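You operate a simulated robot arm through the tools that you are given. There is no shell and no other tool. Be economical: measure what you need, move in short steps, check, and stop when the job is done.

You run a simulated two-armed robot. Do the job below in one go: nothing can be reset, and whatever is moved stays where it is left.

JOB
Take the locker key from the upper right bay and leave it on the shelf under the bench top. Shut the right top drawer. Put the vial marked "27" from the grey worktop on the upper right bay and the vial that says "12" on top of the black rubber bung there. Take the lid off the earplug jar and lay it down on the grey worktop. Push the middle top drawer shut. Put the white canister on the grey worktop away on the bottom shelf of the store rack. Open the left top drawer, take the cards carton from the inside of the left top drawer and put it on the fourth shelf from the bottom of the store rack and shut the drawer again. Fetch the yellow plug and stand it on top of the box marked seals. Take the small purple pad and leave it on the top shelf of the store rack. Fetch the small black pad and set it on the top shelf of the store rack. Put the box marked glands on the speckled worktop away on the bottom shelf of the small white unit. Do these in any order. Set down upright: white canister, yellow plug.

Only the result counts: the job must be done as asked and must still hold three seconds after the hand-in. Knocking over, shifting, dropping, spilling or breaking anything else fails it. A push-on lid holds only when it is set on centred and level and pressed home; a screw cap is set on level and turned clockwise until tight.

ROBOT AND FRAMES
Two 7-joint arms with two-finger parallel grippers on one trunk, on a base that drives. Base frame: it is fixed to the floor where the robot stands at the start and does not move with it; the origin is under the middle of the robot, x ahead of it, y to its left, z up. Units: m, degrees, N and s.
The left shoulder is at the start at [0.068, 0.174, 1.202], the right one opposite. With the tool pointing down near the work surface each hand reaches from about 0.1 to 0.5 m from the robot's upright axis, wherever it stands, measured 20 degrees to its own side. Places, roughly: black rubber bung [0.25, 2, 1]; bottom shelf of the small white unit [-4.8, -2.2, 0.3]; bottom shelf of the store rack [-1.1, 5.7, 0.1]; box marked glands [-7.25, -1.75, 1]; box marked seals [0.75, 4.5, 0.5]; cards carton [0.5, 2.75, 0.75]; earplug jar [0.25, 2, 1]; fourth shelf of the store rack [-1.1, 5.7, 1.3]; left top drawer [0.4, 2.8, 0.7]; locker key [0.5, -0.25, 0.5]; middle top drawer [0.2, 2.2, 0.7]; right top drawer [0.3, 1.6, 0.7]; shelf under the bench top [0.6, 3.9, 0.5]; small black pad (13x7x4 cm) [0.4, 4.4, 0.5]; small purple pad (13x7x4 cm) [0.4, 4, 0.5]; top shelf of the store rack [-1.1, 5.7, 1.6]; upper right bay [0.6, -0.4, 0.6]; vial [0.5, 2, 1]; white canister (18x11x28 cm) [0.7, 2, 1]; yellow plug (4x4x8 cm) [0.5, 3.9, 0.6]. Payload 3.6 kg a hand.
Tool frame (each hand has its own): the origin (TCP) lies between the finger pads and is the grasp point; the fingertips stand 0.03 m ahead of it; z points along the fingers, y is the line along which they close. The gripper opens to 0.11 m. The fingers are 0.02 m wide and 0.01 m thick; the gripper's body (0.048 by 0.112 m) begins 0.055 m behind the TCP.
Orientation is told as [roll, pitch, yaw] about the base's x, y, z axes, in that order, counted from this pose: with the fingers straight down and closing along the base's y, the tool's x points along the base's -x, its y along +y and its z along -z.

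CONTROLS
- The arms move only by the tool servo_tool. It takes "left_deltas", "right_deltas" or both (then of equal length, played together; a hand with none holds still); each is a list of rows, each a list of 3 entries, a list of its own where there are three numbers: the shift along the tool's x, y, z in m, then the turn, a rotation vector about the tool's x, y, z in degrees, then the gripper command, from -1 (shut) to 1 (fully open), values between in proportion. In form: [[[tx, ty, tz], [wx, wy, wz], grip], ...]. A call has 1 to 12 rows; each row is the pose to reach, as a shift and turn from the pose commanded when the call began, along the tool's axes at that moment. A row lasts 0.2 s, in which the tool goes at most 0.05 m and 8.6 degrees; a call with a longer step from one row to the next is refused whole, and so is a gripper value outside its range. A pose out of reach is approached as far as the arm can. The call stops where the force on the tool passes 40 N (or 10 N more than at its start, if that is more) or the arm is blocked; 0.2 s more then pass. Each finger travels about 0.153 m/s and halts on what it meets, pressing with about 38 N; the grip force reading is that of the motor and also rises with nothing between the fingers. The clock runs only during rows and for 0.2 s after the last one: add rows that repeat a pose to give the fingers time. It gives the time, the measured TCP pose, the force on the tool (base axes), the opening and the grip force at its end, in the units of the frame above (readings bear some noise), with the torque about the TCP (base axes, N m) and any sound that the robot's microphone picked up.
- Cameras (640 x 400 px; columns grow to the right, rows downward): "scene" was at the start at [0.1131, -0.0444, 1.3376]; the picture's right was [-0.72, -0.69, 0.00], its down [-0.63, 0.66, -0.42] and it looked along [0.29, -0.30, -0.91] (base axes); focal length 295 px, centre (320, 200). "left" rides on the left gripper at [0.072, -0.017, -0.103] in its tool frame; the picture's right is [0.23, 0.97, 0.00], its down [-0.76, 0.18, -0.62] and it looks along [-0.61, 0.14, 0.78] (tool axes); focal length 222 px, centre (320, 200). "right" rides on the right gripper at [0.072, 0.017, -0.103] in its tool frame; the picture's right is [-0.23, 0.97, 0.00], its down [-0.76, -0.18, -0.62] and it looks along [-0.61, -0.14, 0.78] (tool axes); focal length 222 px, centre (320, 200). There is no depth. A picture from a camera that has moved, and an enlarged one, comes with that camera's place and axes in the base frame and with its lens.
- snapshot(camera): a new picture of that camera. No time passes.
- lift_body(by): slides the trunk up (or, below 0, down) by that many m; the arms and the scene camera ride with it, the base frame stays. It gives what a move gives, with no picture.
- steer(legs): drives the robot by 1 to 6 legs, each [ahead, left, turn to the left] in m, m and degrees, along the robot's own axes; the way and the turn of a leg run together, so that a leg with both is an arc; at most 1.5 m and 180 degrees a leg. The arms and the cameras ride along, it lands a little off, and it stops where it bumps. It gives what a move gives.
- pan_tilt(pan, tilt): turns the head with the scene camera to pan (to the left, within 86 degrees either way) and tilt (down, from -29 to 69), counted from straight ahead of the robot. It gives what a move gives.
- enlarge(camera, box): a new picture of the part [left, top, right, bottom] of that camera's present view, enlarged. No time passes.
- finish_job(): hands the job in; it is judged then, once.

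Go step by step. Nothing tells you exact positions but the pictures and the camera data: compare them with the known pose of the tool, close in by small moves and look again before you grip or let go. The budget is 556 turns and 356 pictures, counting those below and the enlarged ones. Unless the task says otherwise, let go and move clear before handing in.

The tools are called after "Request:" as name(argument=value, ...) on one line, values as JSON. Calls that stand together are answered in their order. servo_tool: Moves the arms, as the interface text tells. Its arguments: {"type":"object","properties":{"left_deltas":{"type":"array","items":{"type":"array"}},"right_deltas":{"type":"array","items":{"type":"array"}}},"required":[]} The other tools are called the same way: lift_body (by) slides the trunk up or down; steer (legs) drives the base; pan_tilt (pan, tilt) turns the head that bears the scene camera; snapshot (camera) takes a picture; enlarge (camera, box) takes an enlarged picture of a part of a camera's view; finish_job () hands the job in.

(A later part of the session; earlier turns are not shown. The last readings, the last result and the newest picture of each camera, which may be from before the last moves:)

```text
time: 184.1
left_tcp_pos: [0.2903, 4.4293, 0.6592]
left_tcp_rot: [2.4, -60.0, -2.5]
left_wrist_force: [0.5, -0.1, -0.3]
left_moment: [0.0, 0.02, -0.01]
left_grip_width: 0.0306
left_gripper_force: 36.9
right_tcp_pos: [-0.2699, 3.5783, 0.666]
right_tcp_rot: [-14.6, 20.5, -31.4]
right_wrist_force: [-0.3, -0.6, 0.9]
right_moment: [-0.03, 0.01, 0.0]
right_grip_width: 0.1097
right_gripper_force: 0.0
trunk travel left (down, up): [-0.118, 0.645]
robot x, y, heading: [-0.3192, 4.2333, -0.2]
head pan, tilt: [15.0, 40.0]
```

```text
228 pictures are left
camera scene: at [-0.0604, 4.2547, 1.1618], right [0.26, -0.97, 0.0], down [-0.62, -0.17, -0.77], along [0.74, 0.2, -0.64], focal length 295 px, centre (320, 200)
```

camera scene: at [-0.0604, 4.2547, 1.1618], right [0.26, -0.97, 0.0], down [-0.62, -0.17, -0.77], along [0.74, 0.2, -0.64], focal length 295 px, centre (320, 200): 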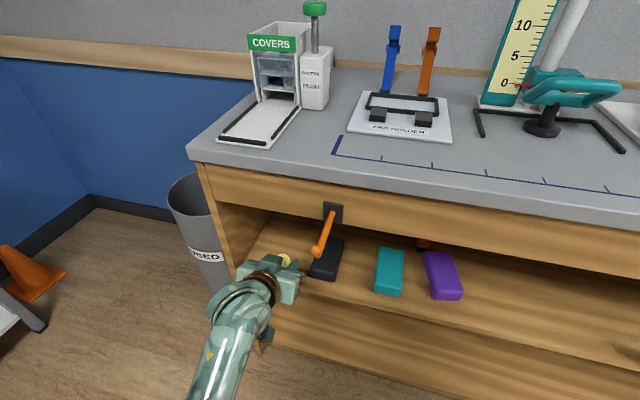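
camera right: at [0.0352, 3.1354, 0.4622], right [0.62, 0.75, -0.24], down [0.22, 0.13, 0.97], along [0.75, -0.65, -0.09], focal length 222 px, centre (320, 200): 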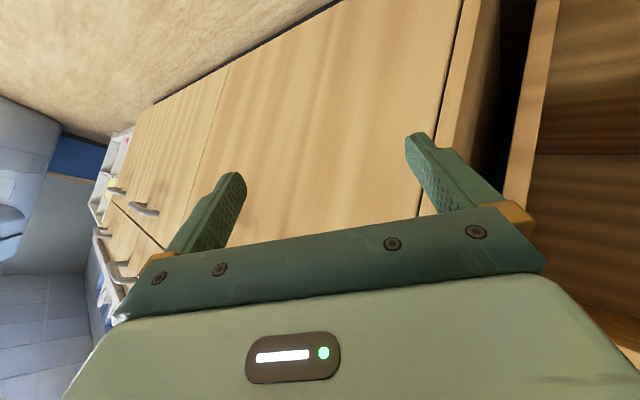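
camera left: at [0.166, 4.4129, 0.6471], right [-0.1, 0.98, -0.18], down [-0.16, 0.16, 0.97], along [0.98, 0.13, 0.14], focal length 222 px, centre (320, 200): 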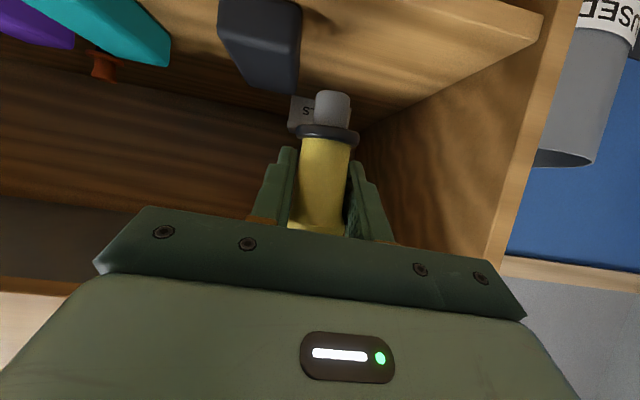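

Request:
enlarge(camera="left", box=[250, 70, 410, 170])

Request:
steer(legs=[[0, -0.08, 0]])

Request:
enlarge(camera="left", box=[280, 80, 440, 180])

```text
4.00 times, centred on (330, 120) of left
camera zoom: at [0.166, 4.4129, 0.6471], right [-0.1, 0.98, -0.18], down [-0.16, 0.16, 0.97], along [0.98, 0.13, 0.14], focal length 888 px, centre (280, 520)
```

zoom: 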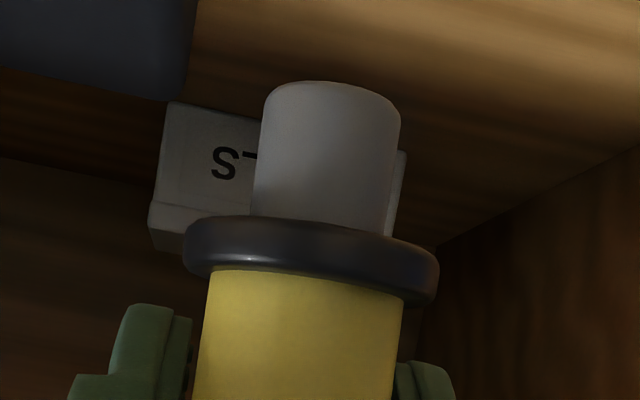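

```text
time: 185.2
left_tcp_pos: [0.2915, 4.348, 0.6593]
left_tcp_rot: [2.5, -60.2, -2.7]
left_wrist_force: [1.0, -0.1, 0.2]
left_moment: [-0.02, -0.02, 0.01]
left_grip_width: 0.0304
left_gripper_force: 37.9
right_tcp_pos: [-0.2695, 3.4973, 0.6642]
right_tcp_rot: [-14.5, 20.5, -31.5]
right_wrist_force: [-0.1, -0.4, -0.5]
right_moment: [-0.02, 0.01, 0.0]
right_grip_width: 0.1101
right_gripper_force: 0.0
trunk travel left (down, up): [-0.118, 0.645]
robot x, y, heading: [-0.3175, 4.155, -0.1]
head pan, tilt: [15.0, 40.0]
```

```text
4.00 times, centred on (360, 130) of left
camera zoom: at [0.1659, 4.3314, 0.6474], right [-0.1, 0.98, -0.18], down [-0.16, 0.16, 0.97], along [0.98, 0.13, 0.14], focal length 888 px, centre (160, 480)
```

zoom: 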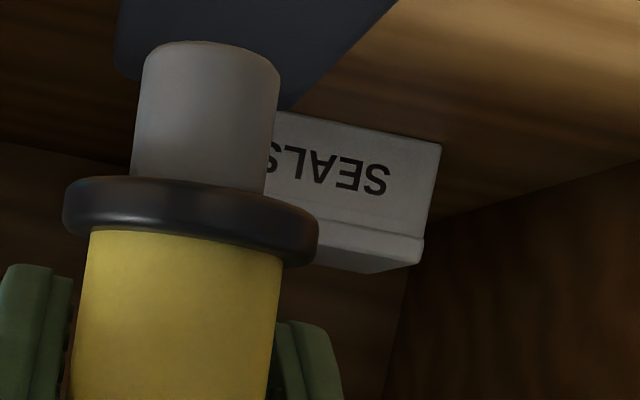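

The seals box: front x≈0.62, y 4.38–4.50, top z≈0.57. Align y=4.443 and move in.

Request:
steer(legs=[[0, 0.095, 0], [0.2, 0, 0]])

Request:
snapshot(camera="left")

Request:
snapshot(camera="scene")

```text
time: 187.4
left_tcp_pos: [0.4515, 4.4425, 0.6498]
left_tcp_rot: [2.1, -59.0, -2.2]
left_wrist_force: [-0.7, -0.2, -0.4]
left_moment: [0.03, -0.01, 0.03]
left_grip_width: 0.03
left_gripper_force: 37.9
right_tcp_pos: [-0.0942, 3.5935, 0.6637]
right_tcp_rot: [-14.5, 20.4, -31.1]
right_wrist_force: [0.2, 0.4, -0.1]
right_moment: [-0.02, -0.01, -0.02]
right_grip_width: 0.1103
right_gripper_force: 0.2
trunk travel left (down, up): [-0.118, 0.645]
robot x, y, heading: [-0.1485, 4.2488, 0.3]
head pan, tilt: [15.0, 40.0]
stopped in leg 2: the robot was blocked; the commanded pose is now the measured one
```

```text
225 pictures are left
camera left: at [0.3273, 4.4271, 0.6401], right [-0.11, 0.98, -0.18], down [-0.14, 0.16, 0.98], along [0.98, 0.13, 0.12], focal length 222 px, centre (320, 200)
```

left: 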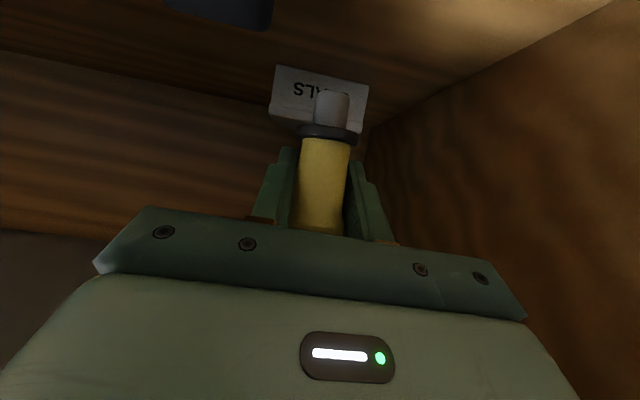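

```text
224 pictures are left
camera scene: at [0.1098, 4.2697, 1.1623], right [0.26, -0.96, 0.0], down [-0.62, -0.17, -0.77], along [0.74, 0.2, -0.64], focal length 295 px, centre (320, 200)
```

scene: 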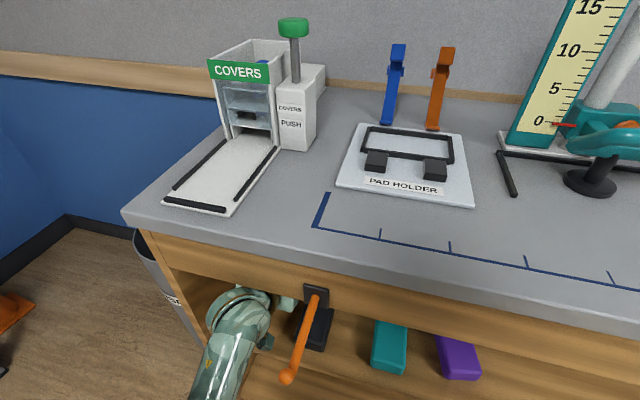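

The wrist touched the apron's underside. Back off, lower the trunk 0.1 and re-level so the forearm comes in flatter.

Request:
steer(legs=[[-0.2, 0, 0]])

Request:
lift_body(by=-0.11)

Request:
servo_tool(left_deltas=[[[-0.04, 0, -0.023], [0, -0.5, 0], -1], [[-0.08, 0, -0.046], [0, -1, 0], -1]])

Request:
snapshot(camera="scene")

```text
time: 189.0
left_tcp_pos: [0.2537, 4.4426, 0.6493]
left_tcp_rot: [2.1, -59.1, -2.2]
left_wrist_force: [0.1, -1.0, -0.2]
left_moment: [-0.02, -0.01, -0.01]
left_grip_width: 0.0305
left_gripper_force: 38.1
right_tcp_pos: [-0.2937, 3.5914, 0.6653]
right_tcp_rot: [-14.5, 20.4, -31.1]
right_wrist_force: [0.3, -0.6, -0.3]
right_moment: [0.01, 0.01, 0.0]
right_grip_width: 0.1103
right_gripper_force: 0.2
trunk travel left (down, up): [-0.118, 0.645]
robot x, y, heading: [-0.3471, 4.2479, -0.1]
head pan, tilt: [15.0, 40.0]
```

```text
time: 190.4
left_tcp_pos: [0.2552, 4.4448, 0.5418]
left_tcp_rot: [2.6, -59.5, -2.7]
left_wrist_force: [-0.1, -0.8, -0.7]
left_moment: [-0.01, 0.01, -0.01]
left_grip_width: 0.0304
left_gripper_force: 38.1
right_tcp_pos: [-0.2942, 3.5925, 0.555]
right_tcp_rot: [-14.5, 20.4, -31.0]
right_wrist_force: [0.5, 1.1, 0.3]
right_moment: [-0.02, -0.02, 0.01]
right_grip_width: 0.11
right_gripper_force: 0.1
trunk travel left (down, up): [-0.008, 0.755]
robot x, y, heading: [-0.3466, 4.2474, 0.5]
head pan, tilt: [15.0, 40.0]
```

```text
time: 191.0
left_tcp_pos: [0.2541, 4.4527, 0.6283]
left_tcp_rot: [9.3, -59.6, -9.2]
left_wrist_force: [0.2, -0.2, -0.1]
left_moment: [-0.01, -0.02, -0.01]
left_grip_width: 0.0302
left_gripper_force: 38.2
right_tcp_pos: [-0.2947, 3.5916, 0.5554]
right_tcp_rot: [-14.5, 20.4, -31.0]
right_wrist_force: [0.0, 0.4, -0.1]
right_moment: [0.01, -0.01, -0.05]
right_grip_width: 0.1099
right_gripper_force: 0.0
trunk travel left (down, up): [-0.008, 0.755]
robot x, y, heading: [-0.3459, 4.2471, 0.3]
head pan, tilt: [15.0, 40.0]
```

```text
223 pictures are left
camera scene: at [-0.0192, 4.2694, 1.0431], right [0.26, -0.96, 0.0], down [-0.62, -0.17, -0.77], along [0.74, 0.2, -0.64], focal length 295 px, centre (320, 200)
```

scene: 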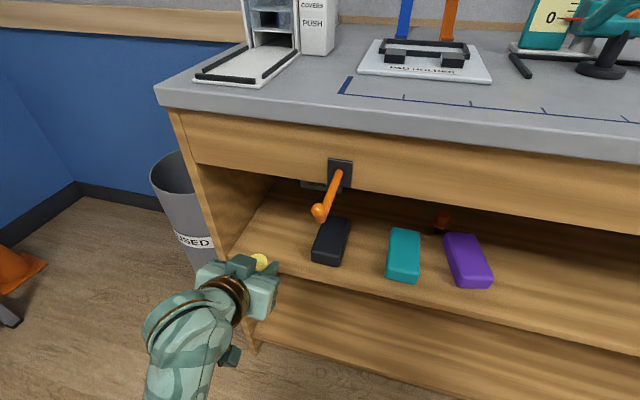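

Request:
servo_tool(left_deltas=[[[-0.02, 0.003, 0.035], [0.4, 0, -1.5], -1], [[-0.04, 0.006, 0.07], [0.9, 0, -3], -1], [[-0.06, 0.009, 0.104], [1.3, 0, -4.6], -1], [[-0.06, 0.009, 0.104], [1.3, 0, -4.6], -1]])

Request:
snapshot(camera="left")

Request:
snapshot(camera="scene")

```text
time: 192.0
left_tcp_pos: [0.3762, 4.4481, 0.6322]
left_tcp_rot: [-7.3, -59.8, 7.2]
left_wrist_force: [-0.6, 0.5, 0.8]
left_moment: [-0.02, -0.02, -0.01]
left_grip_width: 0.03
left_gripper_force: 37.9
right_tcp_pos: [-0.2933, 3.5928, 0.5538]
right_tcp_rot: [-14.5, 20.5, -31.1]
right_wrist_force: [0.7, 0.5, -1.1]
right_moment: [0.01, 0.05, -0.02]
right_grip_width: 0.1101
right_gripper_force: 0.1
trunk travel left (down, up): [-0.008, 0.755]
robot x, y, heading: [-0.3448, 4.2463, 0.4]
head pan, tilt: [15.0, 40.0]
```

```text
222 pictures are left
camera left: at [0.251, 4.4291, 0.621], right [-0.13, 0.96, -0.26], down [-0.16, 0.24, 0.96], along [0.98, 0.16, 0.12], focal length 222 px, centre (320, 200)
```

left: 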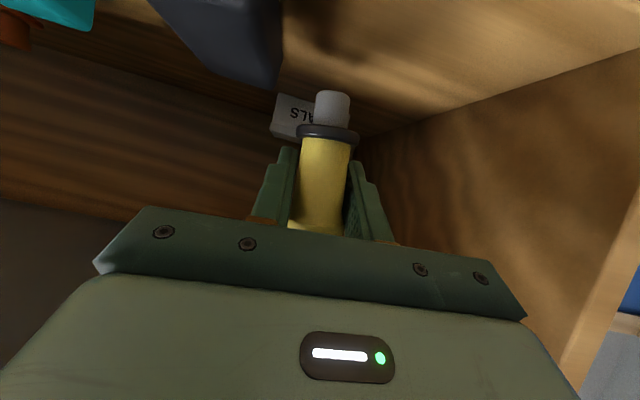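

```text
221 pictures are left
camera scene: at [-0.019, 4.2694, 1.043], right [0.26, -0.96, 0.0], down [-0.62, -0.17, -0.77], along [0.74, 0.2, -0.64], focal length 295 px, centre (320, 200)
```

scene: 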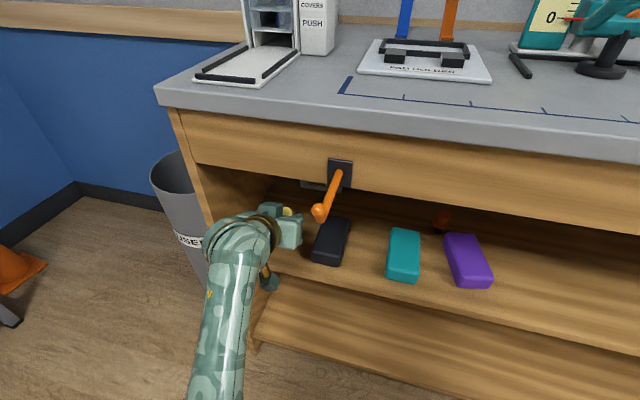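

Correct the yaw, drive in 0.12 and extend the arm.

Request:
servo_tool(left_deltas=[[[-0.02, 0, 0.035], [-0.6, 0, 2.3], -1], [[-0.035, -0.002, 0.061], [-1.3, 0, 4.6], -1]])

Request:
steer(legs=[[0.12, 0, 0]])

Request:
snapshot(camera="left")

```text
time: 192.6
left_tcp_pos: [0.4468, 4.4473, 0.631]
left_tcp_rot: [2.0, -60.1, -2.2]
left_wrist_force: [1.5, 0.8, -1.1]
left_moment: [-0.03, 0.0, -0.02]
left_grip_width: 0.03
left_gripper_force: 37.6
right_tcp_pos: [-0.2937, 3.5919, 0.5549]
right_tcp_rot: [-14.6, 20.5, -31.1]
right_wrist_force: [-0.2, 0.2, -0.1]
right_moment: [-0.01, 0.01, -0.01]
right_grip_width: 0.11
right_gripper_force: 0.0
trunk travel left (down, up): [-0.008, 0.755]
robot x, y, heading: [-0.3452, 4.2467, 0.1]
head pan, tilt: [15.0, 40.0]
```

```text
time: 193.9
left_tcp_pos: [0.5668, 4.4483, 0.6306]
left_tcp_rot: [2.0, -60.0, -2.1]
left_wrist_force: [0.0, -0.1, -0.2]
left_moment: [0.02, 0.0, 0.03]
left_grip_width: 0.0304
left_gripper_force: 38.0
right_tcp_pos: [-0.1722, 3.5932, 0.5542]
right_tcp_rot: [-14.4, 20.5, -31.1]
right_wrist_force: [-0.1, -0.3, 0.0]
right_moment: [-0.01, -0.01, 0.0]
right_grip_width: 0.11
right_gripper_force: 0.1
trunk travel left (down, up): [-0.008, 0.755]
robot x, y, heading: [-0.2251, 4.2462, 0.3]
head pan, tilt: [15.0, 40.0]
```

```text
220 pictures are left
camera left: at [0.4419, 4.4318, 0.6194], right [-0.11, 0.98, -0.18], down [-0.16, 0.16, 0.97], along [0.98, 0.13, 0.14], focal length 222 px, centre (320, 200)
```

left: 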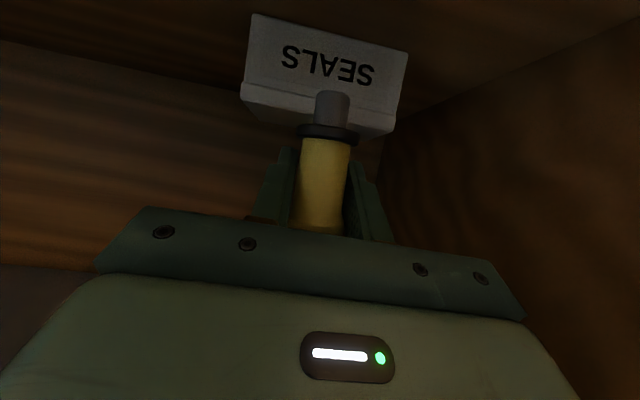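

Box top is z≈0.568, centre (0.667, 4.446). Advance 9.4 cm above it.

Request:
servo_tool(left_deltas=[[[-0.018, 0, 0.025], [0, 0, 0], -1], [[-0.034, 0.001, 0.052], [0, 0, 0], -1], [[-0.05, 0.002, 0.08], [0, 0, 0], -1], [[-0.05, 0.002, 0.08], [0, 0, 0], -1]])

Request:
snapshot(camera="left")

```text
time: 194.9
left_tcp_pos: [0.6613, 4.4484, 0.6335]
left_tcp_rot: [2.0, -60.0, -2.2]
left_wrist_force: [-0.3, -0.5, -0.3]
left_moment: [0.0, -0.01, 0.0]
left_grip_width: 0.0302
left_gripper_force: 38.1
right_tcp_pos: [-0.1725, 3.5931, 0.5547]
right_tcp_rot: [-14.5, 20.5, -31.0]
right_wrist_force: [0.3, 0.5, -0.4]
right_moment: [0.02, -0.01, -0.04]
right_grip_width: 0.1101
right_gripper_force: 0.1
trunk travel left (down, up): [-0.008, 0.755]
robot x, y, heading: [-0.224, 4.248, 0.1]
head pan, tilt: [15.0, 40.0]
```

```text
219 pictures are left
camera left: at [0.5361, 4.4331, 0.6228], right [-0.11, 0.98, -0.18], down [-0.16, 0.16, 0.97], along [0.98, 0.13, 0.14], focal length 222 px, centre (320, 200)
```

left: 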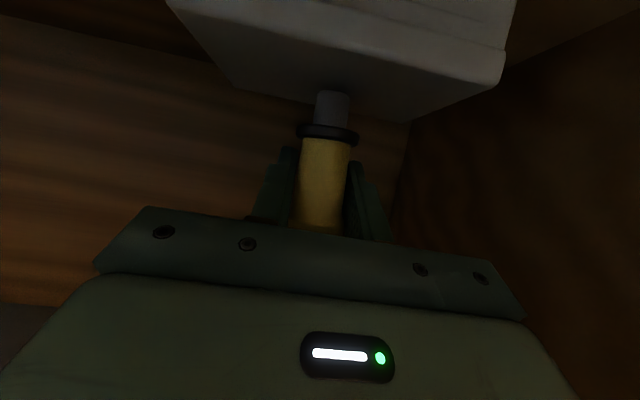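

Shift 2 cm deeper to centre on the top, then lower to contact.

Request:
servo_tool(left_deltas=[[[-0.01, 0, 0.0173], [0, 0, 0], -1], [[-0.0014, 0, 0.022], [0, 0, 0], -1], [[0.0, 0, 0.023], [0, 0, 0], -1]])

Request:
servo_tool(left_deltas=[[[0.0026, 0, 0.0015], [0, 0, 0], -1], [[0.0026, 0, 0.0015], [0, 0, 0], -1]])

Request:
servo_tool(left_deltas=[[[0.0026, 0, 0.0015], [0, 0, 0], -1], [[0.0026, 0, 0.0015], [0, 0, 0], -1]])

Request:
snapshot(camera="left")

```text
time: 195.7
left_tcp_pos: [0.6808, 4.449, 0.6294]
left_tcp_rot: [1.9, -60.5, -2.2]
left_wrist_force: [0.9, 0.7, 19.6]
left_moment: [0.08, 0.07, 0.01]
left_grip_width: 0.03
left_gripper_force: 37.5
right_tcp_pos: [-0.1727, 3.5928, 0.5542]
right_tcp_rot: [-14.4, 20.3, -31.1]
right_wrist_force: [0.0, -0.2, -0.9]
right_moment: [-0.01, 0.0, -0.03]
right_grip_width: 0.11
right_gripper_force: 0.1
trunk travel left (down, up): [-0.008, 0.755]
robot x, y, heading: [-0.2256, 4.2443, 0.2]
head pan, tilt: [15.0, 40.0]
```

```text
time: 196.3
left_tcp_pos: [0.6798, 4.4483, 0.6292]
left_tcp_rot: [2.1, -60.7, -2.2]
left_wrist_force: [0.4, -1.8, 30.4]
left_moment: [0.01, 0.09, 0.03]
left_grip_width: 0.0301
left_gripper_force: 37.9
right_tcp_pos: [-0.1747, 3.5926, 0.5543]
right_tcp_rot: [-14.3, 20.3, -31.0]
right_wrist_force: [0.8, -0.3, -0.4]
right_moment: [-0.01, 0.01, 0.01]
right_grip_width: 0.1101
right_gripper_force: 0.1
trunk travel left (down, up): [-0.008, 0.755]
robot x, y, heading: [-0.2245, 4.2477, 0.2]
head pan, tilt: [15.0, 40.0]
```

```text
time: 196.9
left_tcp_pos: [0.6784, 4.4497, 0.6228]
left_tcp_rot: [2.3, -60.5, -2.2]
left_wrist_force: [-1.4, -1.0, 28.2]
left_moment: [-0.07, 0.1, 0.0]
left_grip_width: 0.0239
left_gripper_force: 37.6
right_tcp_pos: [-0.1748, 3.5927, 0.5542]
right_tcp_rot: [-14.4, 20.3, -31.1]
right_wrist_force: [-0.2, -0.7, -0.4]
right_moment: [-0.01, 0.0, 0.0]
right_grip_width: 0.1098
right_gripper_force: 0.0
trunk travel left (down, up): [-0.008, 0.755]
robot x, y, heading: [-0.2225, 4.2473, 0.3]
head pan, tilt: [15.0, 40.0]
```

```text
218 pictures are left
camera left: at [0.555, 4.433, 0.6105], right [-0.1, 0.98, -0.18], down [-0.17, 0.16, 0.97], along [0.98, 0.13, 0.15], focal length 222 px, centre (320, 200)
```

left: 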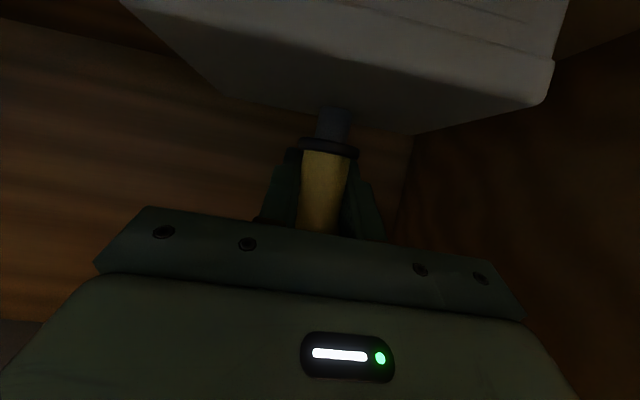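

Contact made on the box top. Release and back out.

Request:
servo_tool(left_deltas=[[[-0.003, 0, -0.0017], [0, 0, 0], -0.5], [[-0.003, 0, -0.0017], [0, 0, 0], 0], [[-0.003, 0, -0.0017], [0, 0, 0], 0.4], [[-0.003, 0, -0.0017], [0, 0, 0], 0.4], [[-0.002, 0, -0.035], [0, 0, 0], 0.4], [[0.003, 0, -0.08], [0, 0, 0], 0.4], [[0.01, 0, -0.11], [0, 0, 0], 0.4]])

Request:
snapshot(camera="left")

```text
time: 198.5
left_tcp_pos: [0.5801, 4.4496, 0.6637]
left_tcp_rot: [2.0, -60.0, -2.3]
left_wrist_force: [0.0, -0.4, -0.3]
left_moment: [0.03, 0.03, 0.0]
left_grip_width: 0.0768
left_gripper_force: 0.0
right_tcp_pos: [-0.1732, 3.5926, 0.5543]
right_tcp_rot: [-14.5, 20.5, -31.1]
right_wrist_force: [0.1, -0.1, -0.6]
right_moment: [0.01, 0.02, 0.02]
right_grip_width: 0.11
right_gripper_force: 0.0
trunk travel left (down, up): [-0.008, 0.755]
robot x, y, heading: [-0.2205, 4.2448, 0.6]
head pan, tilt: [15.0, 40.0]
```

```text
217 pictures are left
camera left: at [0.4548, 4.4332, 0.6518], right [-0.11, 0.98, -0.18], down [-0.16, 0.16, 0.97], along [0.98, 0.13, 0.14], focal length 222 px, centre (320, 200)
```

left: 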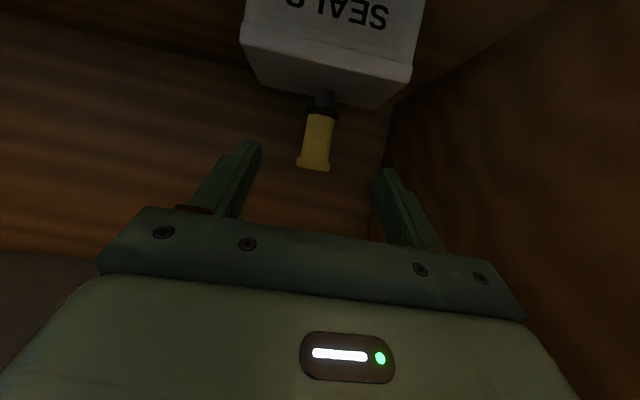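

The plug stands on the seals box. Next the black pad at about (0.426, 4.37): back out, align and look.

Request:
steer(legs=[[-0.3, 0, 0], [0, -0.08, 0]])

Request:
servo_tool(left_deltas=[[[0.04, 0, 0.023], [0, 0, 0], 1], [[0.08, 0, 0.046], [0, 0, 0], 1], [[0.09, 0, 0.052], [0, 0, 0], 1]])

Request:
snapshot(camera="left")

Request:
snapshot(camera="scene")

```text
time: 199.4
left_tcp_pos: [0.5603, 4.4267, 0.6634]
left_tcp_rot: [2.0, -59.8, -6.2]
left_wrist_force: [-0.6, -0.2, 1.3]
left_moment: [-0.01, 0.01, -0.04]
left_grip_width: 0.0769
left_gripper_force: 0.0
right_tcp_pos: [-0.2589, 3.6287, 0.5572]
right_tcp_rot: [-14.6, 20.3, -35.7]
right_wrist_force: [0.3, 0.2, -0.7]
right_moment: [0.01, -0.01, -0.02]
right_grip_width: 0.1099
right_gripper_force: 0.0
trunk travel left (down, up): [-0.008, 0.755]
robot x, y, heading: [-0.2576, 4.2849, -4.5]
head pan, tilt: [15.0, 40.0]
stopped in leg 1: the robot was blocked; the commanded pose is now the measured one
```

```text
time: 200.2
left_tcp_pos: [0.5529, 4.4358, 0.5684]
left_tcp_rot: [2.4, -60.6, -5.1]
left_wrist_force: [-1.9, 0.6, 0.1]
left_moment: [0.01, -0.01, 0.01]
left_grip_width: 0.11
left_gripper_force: 0.1
right_tcp_pos: [-0.2438, 3.6103, 0.5548]
right_tcp_rot: [-14.3, 20.1, -33.8]
right_wrist_force: [-0.1, 0.0, -0.5]
right_moment: [-0.01, -0.05, 0.0]
right_grip_width: 0.1099
right_gripper_force: 0.1
trunk travel left (down, up): [-0.008, 0.755]
robot x, y, heading: [-0.258, 4.2631, -2.4]
head pan, tilt: [15.0, 40.0]
```

```text
216 pictures are left
camera left: at [0.4274, 4.4249, 0.5553], right [-0.06, 0.98, -0.18], down [-0.16, 0.17, 0.97], along [0.99, 0.09, 0.15], focal length 222 px, centre (320, 200)
```

left: 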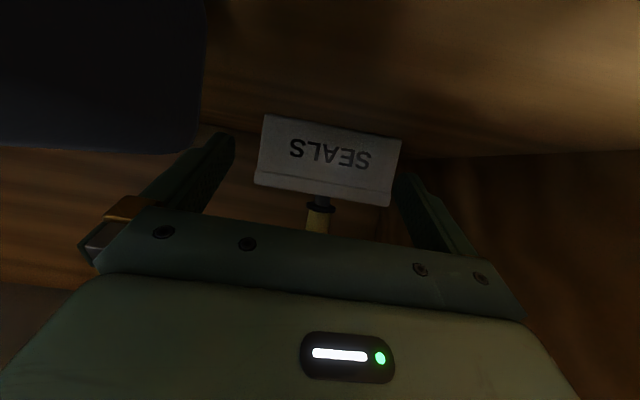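

```text
215 pictures are left
camera scene: at [0.0684, 4.2736, 1.043], right [0.22, -0.98, 0.0], down [-0.63, -0.14, -0.77], along [0.75, 0.17, -0.64], focal length 295 px, centre (320, 200)
```

scene: 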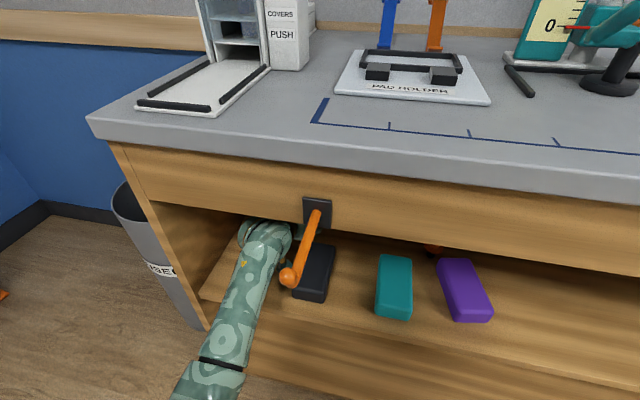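

The wrist had hooked behind the apron at that height. Raise slightly to clear the pad (but below the apron), narrow the fingers, then back out.

Request:
servo_tool(left_deltas=[[[-0.02, 0.01, -0.012], [0, 0, 0], 0.3], [[-0.035, 0.015, -0.02], [0, 0, 0], 0], [[-0.035, 0.015, -0.02], [0, 0, 0], 0]])

Request:
steer(legs=[[-0.1, 0, 2]])

```text
time: 201.0
left_tcp_pos: [0.5537, 4.4518, 0.609]
left_tcp_rot: [2.2, -60.5, -5.0]
left_wrist_force: [-0.5, -0.7, 0.4]
left_moment: [0.02, 0.02, -0.01]
left_grip_width: 0.0551
left_gripper_force: 0.1
right_tcp_pos: [-0.2444, 3.6141, 0.5546]
right_tcp_rot: [-14.3, 20.1, -33.9]
right_wrist_force: [-0.2, 0.1, -0.2]
right_moment: [-0.04, -0.03, 0.02]
right_grip_width: 0.11
right_gripper_force: 0.1
trunk travel left (down, up): [-0.008, 0.755]
robot x, y, heading: [-0.2576, 4.273, -3.0]
head pan, tilt: [15.0, 40.0]
```

```text
time: 202.2
left_tcp_pos: [0.4447, 4.4827, 0.6101]
left_tcp_rot: [2.3, -60.6, -3.0]
left_wrist_force: [-0.3, -0.6, -0.2]
left_moment: [-0.02, 0.02, -0.01]
left_grip_width: 0.055
left_gripper_force: 0.0
right_tcp_pos: [-0.3229, 3.6179, 0.5545]
right_tcp_rot: [-14.2, 20.1, -31.9]
right_wrist_force: [-0.1, 0.4, 0.3]
right_moment: [0.01, -0.01, -0.02]
right_grip_width: 0.1099
right_gripper_force: 0.0
trunk travel left (down, up): [-0.008, 0.755]
robot x, y, heading: [-0.3615, 4.2732, -0.6]
head pan, tilt: [15.0, 40.0]
```

Request:
steer(legs=[[-0.2, 0, 0.6], [0, -0.11, 0]])

Request:
snapshot(camera="left")

Request:
snapshot(camera="scene")

```text
time: 204.6
left_tcp_pos: [0.244, 4.3799, 0.6088]
left_tcp_rot: [2.3, -60.5, -2.7]
left_wrist_force: [-0.8, 0.5, -0.1]
left_moment: [0.0, 0.0, 0.01]
left_grip_width: 0.0548
left_gripper_force: 0.1
right_tcp_pos: [-0.5181, 3.5091, 0.5549]
right_tcp_rot: [-14.3, 20.2, -31.5]
right_wrist_force: [0.2, 0.1, -0.3]
right_moment: [-0.01, -0.03, -0.01]
right_grip_width: 0.1101
right_gripper_force: 0.0
trunk travel left (down, up): [-0.008, 0.755]
robot x, y, heading: [-0.5575, 4.1647, -0.1]
head pan, tilt: [15.0, 40.0]
```

```text
214 pictures are left
camera left: at [0.1199, 4.3642, 0.5961], right [-0.1, 0.98, -0.18], down [-0.17, 0.16, 0.97], along [0.98, 0.13, 0.15], focal length 222 px, centre (320, 200)
```

left: 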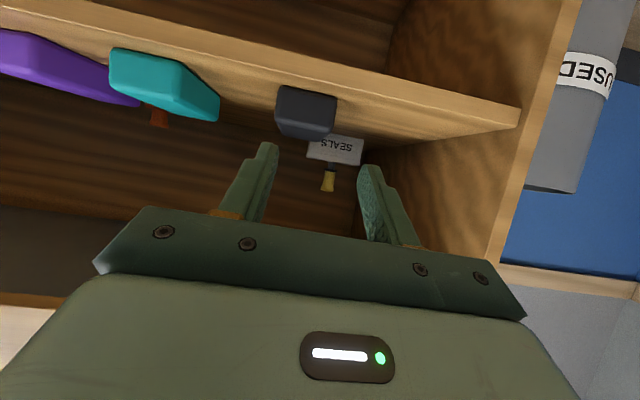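

```text
213 pictures are left
camera scene: at [-0.2329, 4.1844, 1.043], right [0.26, -0.97, 0.0], down [-0.62, -0.16, -0.77], along [0.74, 0.2, -0.64], focal length 295 px, centre (320, 200)
```

scene: 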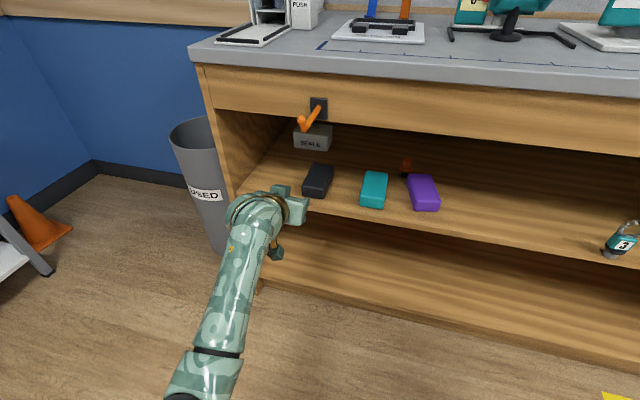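

Black pad: front face x≈0.37, y 4.331–4.40. Open wide, align and advance.

Request:
servo_tool(left_deltas=[[[0.022, -0.007, 0.013], [0, 0, 0], 1], [[0.045, -0.012, 0.026], [0, 0, 0], 1], [[0.03, -0.012, 0.053], [0, 0, 0], 1], [[0.01, -0.01, 0.09], [0, 0, 0], 1], [[-0.01, -0.008, 0.125], [0, 0, 0], 1]])

Request:
snapshot(camera="left")

```text
time: 205.8
left_tcp_pos: [0.3564, 4.3711, 0.5573]
left_tcp_rot: [2.4, -60.7, -2.7]
left_wrist_force: [-0.3, -0.2, -0.3]
left_moment: [-0.02, -0.04, 0.03]
left_grip_width: 0.1099
left_gripper_force: 0.0
right_tcp_pos: [-0.5183, 3.5092, 0.5552]
right_tcp_rot: [-14.2, 20.1, -31.6]
right_wrist_force: [-0.2, 0.1, 0.1]
right_moment: [-0.02, 0.03, -0.01]
right_grip_width: 0.1101
right_gripper_force: 0.0
trunk travel left (down, up): [-0.008, 0.755]
robot x, y, heading: [-0.5622, 4.1638, -0.3]
head pan, tilt: [15.0, 40.0]
```

```text
212 pictures are left
camera left: at [0.2333, 4.3559, 0.5432], right [-0.1, 0.98, -0.18], down [-0.17, 0.16, 0.97], along [0.98, 0.13, 0.15], focal length 222 px, centre (320, 200)
```

left: 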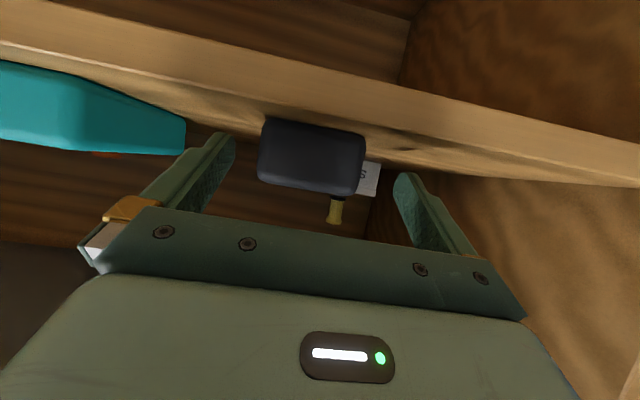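

Request:
servo_tool(left_deltas=[[[-0.009, -0.002, 0.023], [0, 0, 0], 1], [[-0.018, -0.003, 0.046], [0, 0, 0], 1], [[-0.018, -0.003, 0.046], [0, 0, 0], 0.2], [[-0.018, -0.003, 0.046], [0, 0, 0], -1], [[-0.018, -0.003, 0.046], [0, 0, 0], -1]])

Request:
snapshot(camera="left")

```text
time: 207.0
left_tcp_pos: [0.3622, 4.368, 0.5605]
left_tcp_rot: [2.3, -60.6, -2.6]
left_wrist_force: [0.6, -0.3, 1.5]
left_moment: [-0.09, -0.08, -0.02]
left_grip_width: 0.065
left_gripper_force: 38.0
left hand out of reach, approached as far as the arm can: row 1, 2, 3, 4, 5
right_tcp_pos: [-0.517, 3.5099, 0.5553]
right_tcp_rot: [-14.3, 20.0, -31.4]
right_wrist_force: [-0.1, -1.4, -0.4]
right_moment: [0.0, 0.0, -0.02]
right_grip_width: 0.1102
right_gripper_force: 0.1
trunk travel left (down, up): [-0.008, 0.755]
robot x, y, heading: [-0.5603, 4.1626, -0.5]
head pan, tilt: [15.0, 40.0]
```

```text
211 pictures are left
camera left: at [0.2378, 4.3536, 0.547], right [-0.1, 0.98, -0.18], down [-0.17, 0.16, 0.97], along [0.98, 0.13, 0.15], focal length 222 px, centre (320, 200)
```

left: 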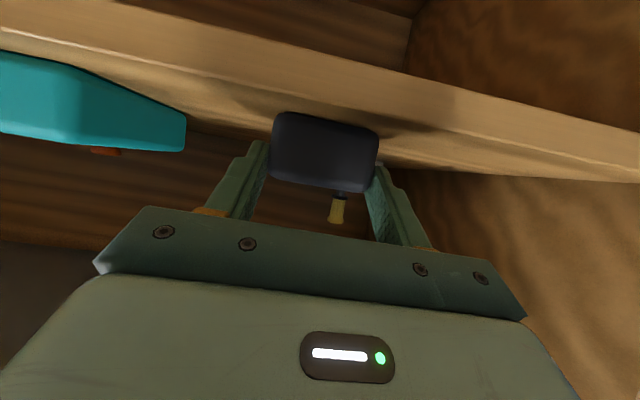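

The arm ran out of reach and caught only the pad's front edge. Open, drive 4.5 cm forward, and regrip.

Request:
servo_tool(left_deltas=[[[0, 0, 0], [0, 0, 0], 0], [[0, 0, 0], [0, 0, 0], 1], [[0, 0, 0], [0, 0, 0], 1]])

Request:
steer(legs=[[0.05, 0, 0.3]])

Request:
snapshot(camera="left")

```text
time: 207.8
left_tcp_pos: [0.3628, 4.3697, 0.5598]
left_tcp_rot: [2.2, -60.5, -2.5]
left_wrist_force: [-0.2, -0.5, -0.1]
left_moment: [-0.03, -0.01, 0.01]
left_grip_width: 0.1103
left_gripper_force: 0.1
right_tcp_pos: [-0.5185, 3.5084, 0.5548]
right_tcp_rot: [-14.2, 20.0, -31.5]
right_wrist_force: [-0.4, -0.4, 0.4]
right_moment: [0.01, -0.02, -0.04]
right_grip_width: 0.1097
right_gripper_force: 0.1
trunk travel left (down, up): [-0.008, 0.755]
robot x, y, heading: [-0.5568, 4.1667, -0.3]
head pan, tilt: [15.0, 40.0]
```

```text
time: 208.7
left_tcp_pos: [0.4122, 4.3761, 0.5583]
left_tcp_rot: [2.2, -60.4, -2.2]
left_wrist_force: [1.1, 0.1, -0.3]
left_moment: [0.02, -0.02, 0.01]
left_grip_width: 0.1102
left_gripper_force: 0.1
right_tcp_pos: [-0.4651, 3.5101, 0.5553]
right_tcp_rot: [-14.4, 20.2, -31.3]
right_wrist_force: [0.4, 0.8, 0.6]
right_moment: [-0.03, 0.02, 0.0]
right_grip_width: 0.1098
right_gripper_force: 0.1
trunk travel left (down, up): [-0.008, 0.755]
robot x, y, heading: [-0.5108, 4.1649, 0.0]
head pan, tilt: [15.0, 40.0]
```

```text
210 pictures are left
camera left: at [0.287, 4.3582, 0.5463], right [-0.11, 0.98, -0.18], down [-0.17, 0.16, 0.97], along [0.98, 0.13, 0.15], focal length 222 px, centre (320, 200)
```

left: 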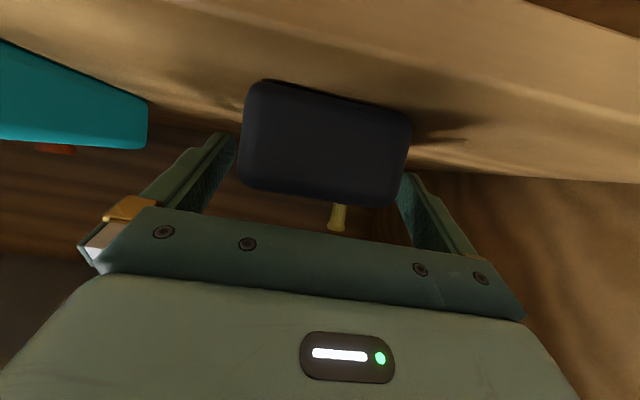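

Request:
servo_tool(left_deltas=[[[0.009, -0.004, 0.005], [0, 0, 0], 1], [[0.009, -0.004, 0.005], [0, 0, 0], 0.2], [[0.009, -0.004, 0.005], [0, 0, 0], -1], [[0.009, -0.004, 0.005], [0, 0, 0], -1]])

Request:
servo_tool(left_deltas=[[[-0.026, 0, -0.015], [0, 0, 0], -1], [[-0.043, 0, -0.025], [0, 0, 0], -1]])

Request:
snapshot(camera="left")

```text
time: 209.7
left_tcp_pos: [0.4076, 4.3702, 0.552]
left_tcp_rot: [2.2, -60.6, -2.2]
left_wrist_force: [0.1, 0.8, 0.5]
left_moment: [-0.03, 0.01, 0.05]
left_grip_width: 0.0653
left_gripper_force: 37.9
left hand out of reach, approached as far as the arm can: row 1, 2, 3, 4
right_tcp_pos: [-0.4651, 3.5096, 0.555]
right_tcp_rot: [-14.4, 20.2, -31.2]
right_wrist_force: [0.5, 0.5, -0.3]
right_moment: [0.01, 0.01, -0.04]
right_grip_width: 0.1101
right_gripper_force: 0.0
trunk travel left (down, up): [-0.008, 0.755]
robot x, y, heading: [-0.5078, 4.1617, 0.2]
head pan, tilt: [15.0, 40.0]
```

```text
time: 210.3
left_tcp_pos: [0.4064, 4.369, 0.6]
left_tcp_rot: [2.2, -60.6, -2.3]
left_wrist_force: [-0.1, -0.9, -0.4]
left_moment: [0.02, -0.02, 0.03]
left_grip_width: 0.0651
left_gripper_force: 37.9
right_tcp_pos: [-0.4633, 3.5093, 0.5549]
right_tcp_rot: [-14.3, 20.1, -31.2]
right_wrist_force: [0.3, 0.1, 0.3]
right_moment: [-0.04, -0.01, 0.01]
right_grip_width: 0.11
right_gripper_force: 0.0
trunk travel left (down, up): [-0.008, 0.755]
robot x, y, heading: [-0.5087, 4.1664, 0.2]
head pan, tilt: [15.0, 40.0]
```

```text
209 pictures are left
camera left: at [0.2814, 4.3536, 0.5874], right [-0.11, 0.98, -0.18], down [-0.17, 0.16, 0.97], along [0.98, 0.13, 0.15], focal length 222 px, centre (320, 200)
```

left: 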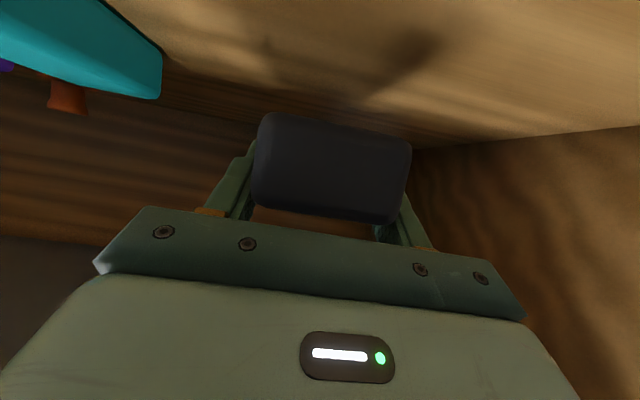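

Pad held. Back out and raise the trunk, then view the store rack.

Request:
steer(legs=[[-0.4, 0, 0]])

Request:
lift_body(by=0.5)

Request:
pan_tilt(pan=80, tilt=15)

Request:
snapshot(camera="scene")

```text
time: 212.8
left_tcp_pos: [0.002, 4.3731, 0.5998]
left_tcp_rot: [2.2, -60.5, -2.1]
left_wrist_force: [-0.1, -0.6, -0.2]
left_moment: [-0.02, 0.02, 0.0]
left_grip_width: 0.0653
left_gripper_force: 38.1
right_tcp_pos: [-0.8645, 3.5087, 0.5547]
right_tcp_rot: [-14.4, 20.1, -31.0]
right_wrist_force: [0.0, 0.0, 0.0]
right_moment: [-0.01, 0.01, 0.0]
right_grip_width: 0.1099
right_gripper_force: 0.1
trunk travel left (down, up): [-0.008, 0.755]
robot x, y, heading: [-0.911, 4.1629, 0.6]
head pan, tilt: [15.0, 40.0]
```

```text
refused: 0.5 is not a number from -0.4 to 0.4
```

```text
time: 214.2
left_tcp_pos: [0.002, 4.3735, 0.6006]
left_tcp_rot: [2.2, -60.5, -2.0]
left_wrist_force: [-0.2, 0.7, 0.2]
left_moment: [-0.01, -0.01, -0.01]
left_grip_width: 0.0653
left_gripper_force: 38.3
right_tcp_pos: [-0.8651, 3.509, 0.5549]
right_tcp_rot: [-14.2, 20.0, -30.9]
right_wrist_force: [0.4, 0.5, 0.9]
right_moment: [-0.01, 0.01, -0.03]
right_grip_width: 0.1101
right_gripper_force: 0.1
trunk travel left (down, up): [-0.008, 0.755]
robot x, y, heading: [-0.9101, 4.1572, 0.1]
head pan, tilt: [80.0, 15.0]
```

```text
208 pictures are left
camera scene: at [-0.6525, 4.2557, 1.0826], right [0.99, -0.17, 0.0], down [-0.04, -0.26, -0.97], along [0.16, 0.95, -0.26], focal length 295 px, centre (320, 200)
```

scene: 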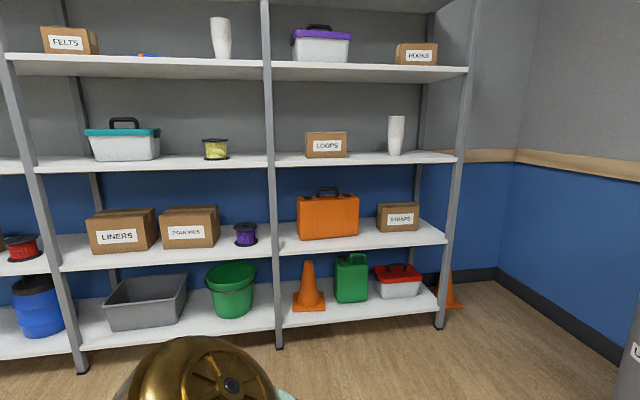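

The rack's front is at y≈5.5 with bays of ~0.86 m. Raise the trunk and turn to face it.

Request:
lift_body(by=0.4)

Request:
lift_body(by=0.3)

Request:
steer(legs=[[-0.2, 0, 0], [0, 0, 90]])

Request:
pan_tilt(pan=0, tilt=20)

Request:
snapshot(camera="scene")

```text
time: 218.0
left_tcp_pos: [-0.0817, 4.3726, 1.3183]
left_tcp_rot: [10.3, -83.5, -9.9]
left_wrist_force: [-0.4, 0.0, -1.1]
left_moment: [0.01, 0.0, 0.02]
left_grip_width: 0.065
left_gripper_force: 37.7
right_tcp_pos: [-0.8648, 3.5084, 0.9546]
right_tcp_rot: [-14.3, 20.1, -31.0]
right_wrist_force: [0.2, 0.5, -0.4]
right_moment: [-0.01, -0.03, 0.02]
right_grip_width: 0.1099
right_gripper_force: 0.0
trunk travel left (down, up): [-0.408, 0.355]
robot x, y, heading: [-0.9119, 4.1618, 0.4]
head pan, tilt: [80.0, 15.0]
```

```text
time: 221.0
left_tcp_pos: [-0.1072, 4.3714, 1.6681]
left_tcp_rot: [22.3, -86.9, -22.0]
left_wrist_force: [-0.1, -0.3, 0.2]
left_moment: [0.02, 0.0, 0.04]
left_grip_width: 0.0649
left_gripper_force: 38.2
right_tcp_pos: [-0.8636, 3.5082, 1.2549]
right_tcp_rot: [-14.3, 20.1, -30.9]
right_wrist_force: [-1.0, -0.3, 0.7]
right_moment: [0.0, 0.01, 0.0]
right_grip_width: 0.1101
right_gripper_force: 0.1
trunk travel left (down, up): [-0.708, 0.055]
robot x, y, heading: [-0.9087, 4.1613, 0.3]
head pan, tilt: [80.0, 15.0]
```

```text
time: 226.4
left_tcp_pos: [-1.3223, 4.9676, 1.6691]
left_tcp_rot: [22.5, -86.9, 67.9]
left_wrist_force: [1.1, 0.3, 0.2]
left_moment: [-0.05, 0.0, 0.01]
left_grip_width: 0.0653
left_gripper_force: 38.0
right_tcp_pos: [-0.4575, 4.2099, 1.255]
right_tcp_rot: [-14.3, 20.2, 59.2]
right_wrist_force: [-0.1, -0.5, -0.2]
right_moment: [-0.02, -0.04, 0.02]
right_grip_width: 0.1101
right_gripper_force: 0.0
trunk travel left (down, up): [-0.708, 0.055]
robot x, y, heading: [-1.1175, 4.1621, 90.3]
head pan, tilt: [80.0, 15.0]
```

```text
time: 227.9
left_tcp_pos: [-1.3219, 4.9673, 1.6678]
left_tcp_rot: [22.5, -87.0, 68.0]
left_wrist_force: [-0.2, 0.3, -0.5]
left_moment: [-0.03, -0.01, 0.01]
left_grip_width: 0.0652
left_gripper_force: 38.4
right_tcp_pos: [-0.4572, 4.2103, 1.2551]
right_tcp_rot: [-14.2, 20.1, 59.1]
right_wrist_force: [-0.1, 0.3, -0.1]
right_moment: [0.0, 0.0, -0.02]
right_grip_width: 0.1102
right_gripper_force: 0.1
trunk travel left (down, up): [-0.708, 0.055]
robot x, y, heading: [-1.1112, 4.1651, 90.6]
head pan, tilt: [0.0, 20.0]
```

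```text
207 pictures are left
camera scene: at [-1.113, 4.2653, 1.7939], right [1.0, 0.01, 0.0], down [0.0, -0.34, -0.94], along [-0.01, 0.94, -0.34], focal length 295 px, centre (320, 200)
```

scene: 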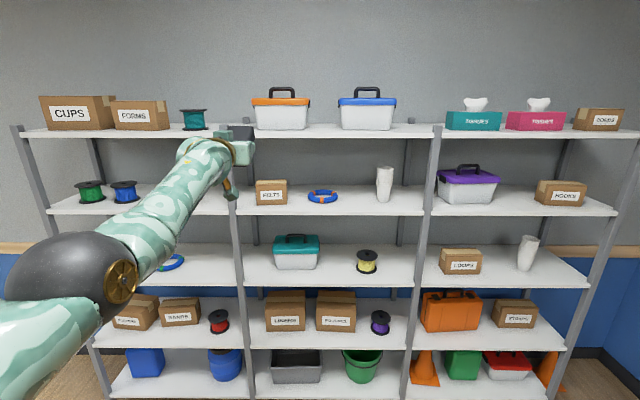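

The arm was dragged by the lift; the pad is tilted. The top shelf (z≈1.63) has a free strip in front of the boxes. Restore the hand pitch and raise it.

Request:
servo_tool(left_deltas=[[[-0.015, 0, -0.04], [0, 7, 0], -1], [[-0.03, 0, -0.08], [0, 14, 0], -1], [[-0.05, 0, -0.12], [0, 21, 0], -1], [[-0.07, 0, -0.15], [0, 27, 0], -1], [[-0.07, 0, -0.15], [0, 27, 0], -1]])

Request:
lift_body(by=0.05)

Request:
snapshot(camera="left")

Request:
enlarge(camera="scene", box=[180, 70, 460, 245])

```text
time: 229.1
left_tcp_pos: [-1.3214, 4.821, 1.7449]
left_tcp_rot: [2.4, -60.1, 88.5]
left_wrist_force: [0.3, -0.3, -0.7]
left_moment: [-0.02, -0.01, 0.02]
left_grip_width: 0.0652
left_gripper_force: 37.9
right_tcp_pos: [-0.4587, 4.2108, 1.2565]
right_tcp_rot: [-14.3, 20.1, 59.0]
right_wrist_force: [0.0, -0.4, 0.5]
right_moment: [-0.01, -0.01, 0.02]
right_grip_width: 0.1101
right_gripper_force: 0.1
trunk travel left (down, up): [-0.708, 0.055]
robot x, y, heading: [-1.112, 4.1631, 90.4]
head pan, tilt: [0.0, 20.0]
```

```text
time: 230.1
left_tcp_pos: [-1.3181, 4.8198, 1.7963]
left_tcp_rot: [2.4, -60.1, 88.4]
left_wrist_force: [0.1, -0.3, -0.2]
left_moment: [-0.04, 0.0, 0.03]
left_grip_width: 0.0652
left_gripper_force: 38.0
right_tcp_pos: [-0.4578, 4.2104, 1.3041]
right_tcp_rot: [-14.3, 20.1, 59.1]
right_wrist_force: [-0.3, -0.1, 0.1]
right_moment: [-0.01, 0.05, 0.03]
right_grip_width: 0.11
right_gripper_force: 0.0
trunk travel left (down, up): [-0.758, 0.005]
robot x, y, heading: [-1.1095, 4.1588, 90.6]
head pan, tilt: [0.0, 20.0]
```

```text
206 pictures are left
camera left: at [-1.2992, 4.6942, 1.7839], right [-0.98, -0.12, -0.18], down [-0.16, -0.16, 0.97], along [-0.15, 0.98, 0.14], focal length 222 px, centre (320, 200)
```

left: 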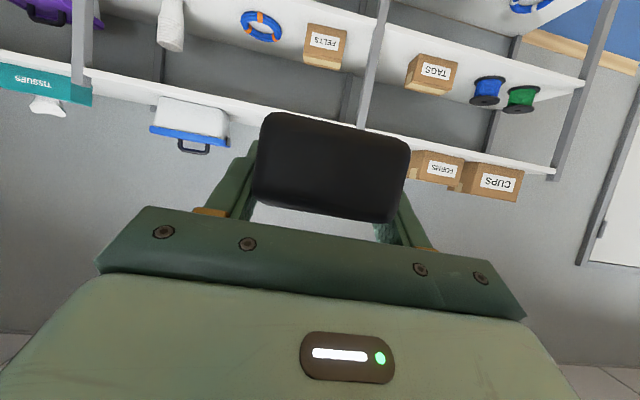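

```text
2.29 times, centred on (320, 158) of scene
camera zoom: at [-1.1124, 4.2645, 1.8437], right [1.0, 0.01, 0.0], down [0.0, -0.34, -0.94], along [-0.01, 0.94, -0.34], focal length 674 px, centre (320, 297)
```

zoom: 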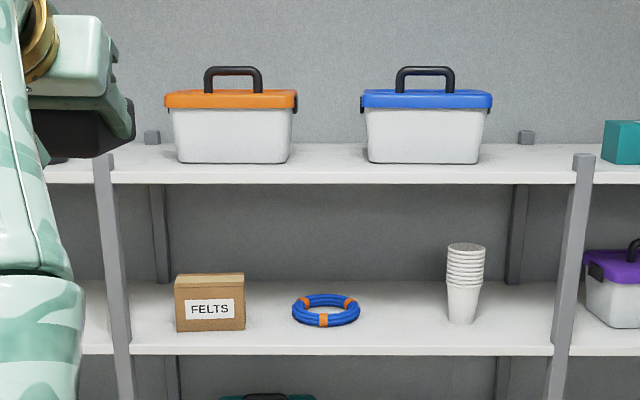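

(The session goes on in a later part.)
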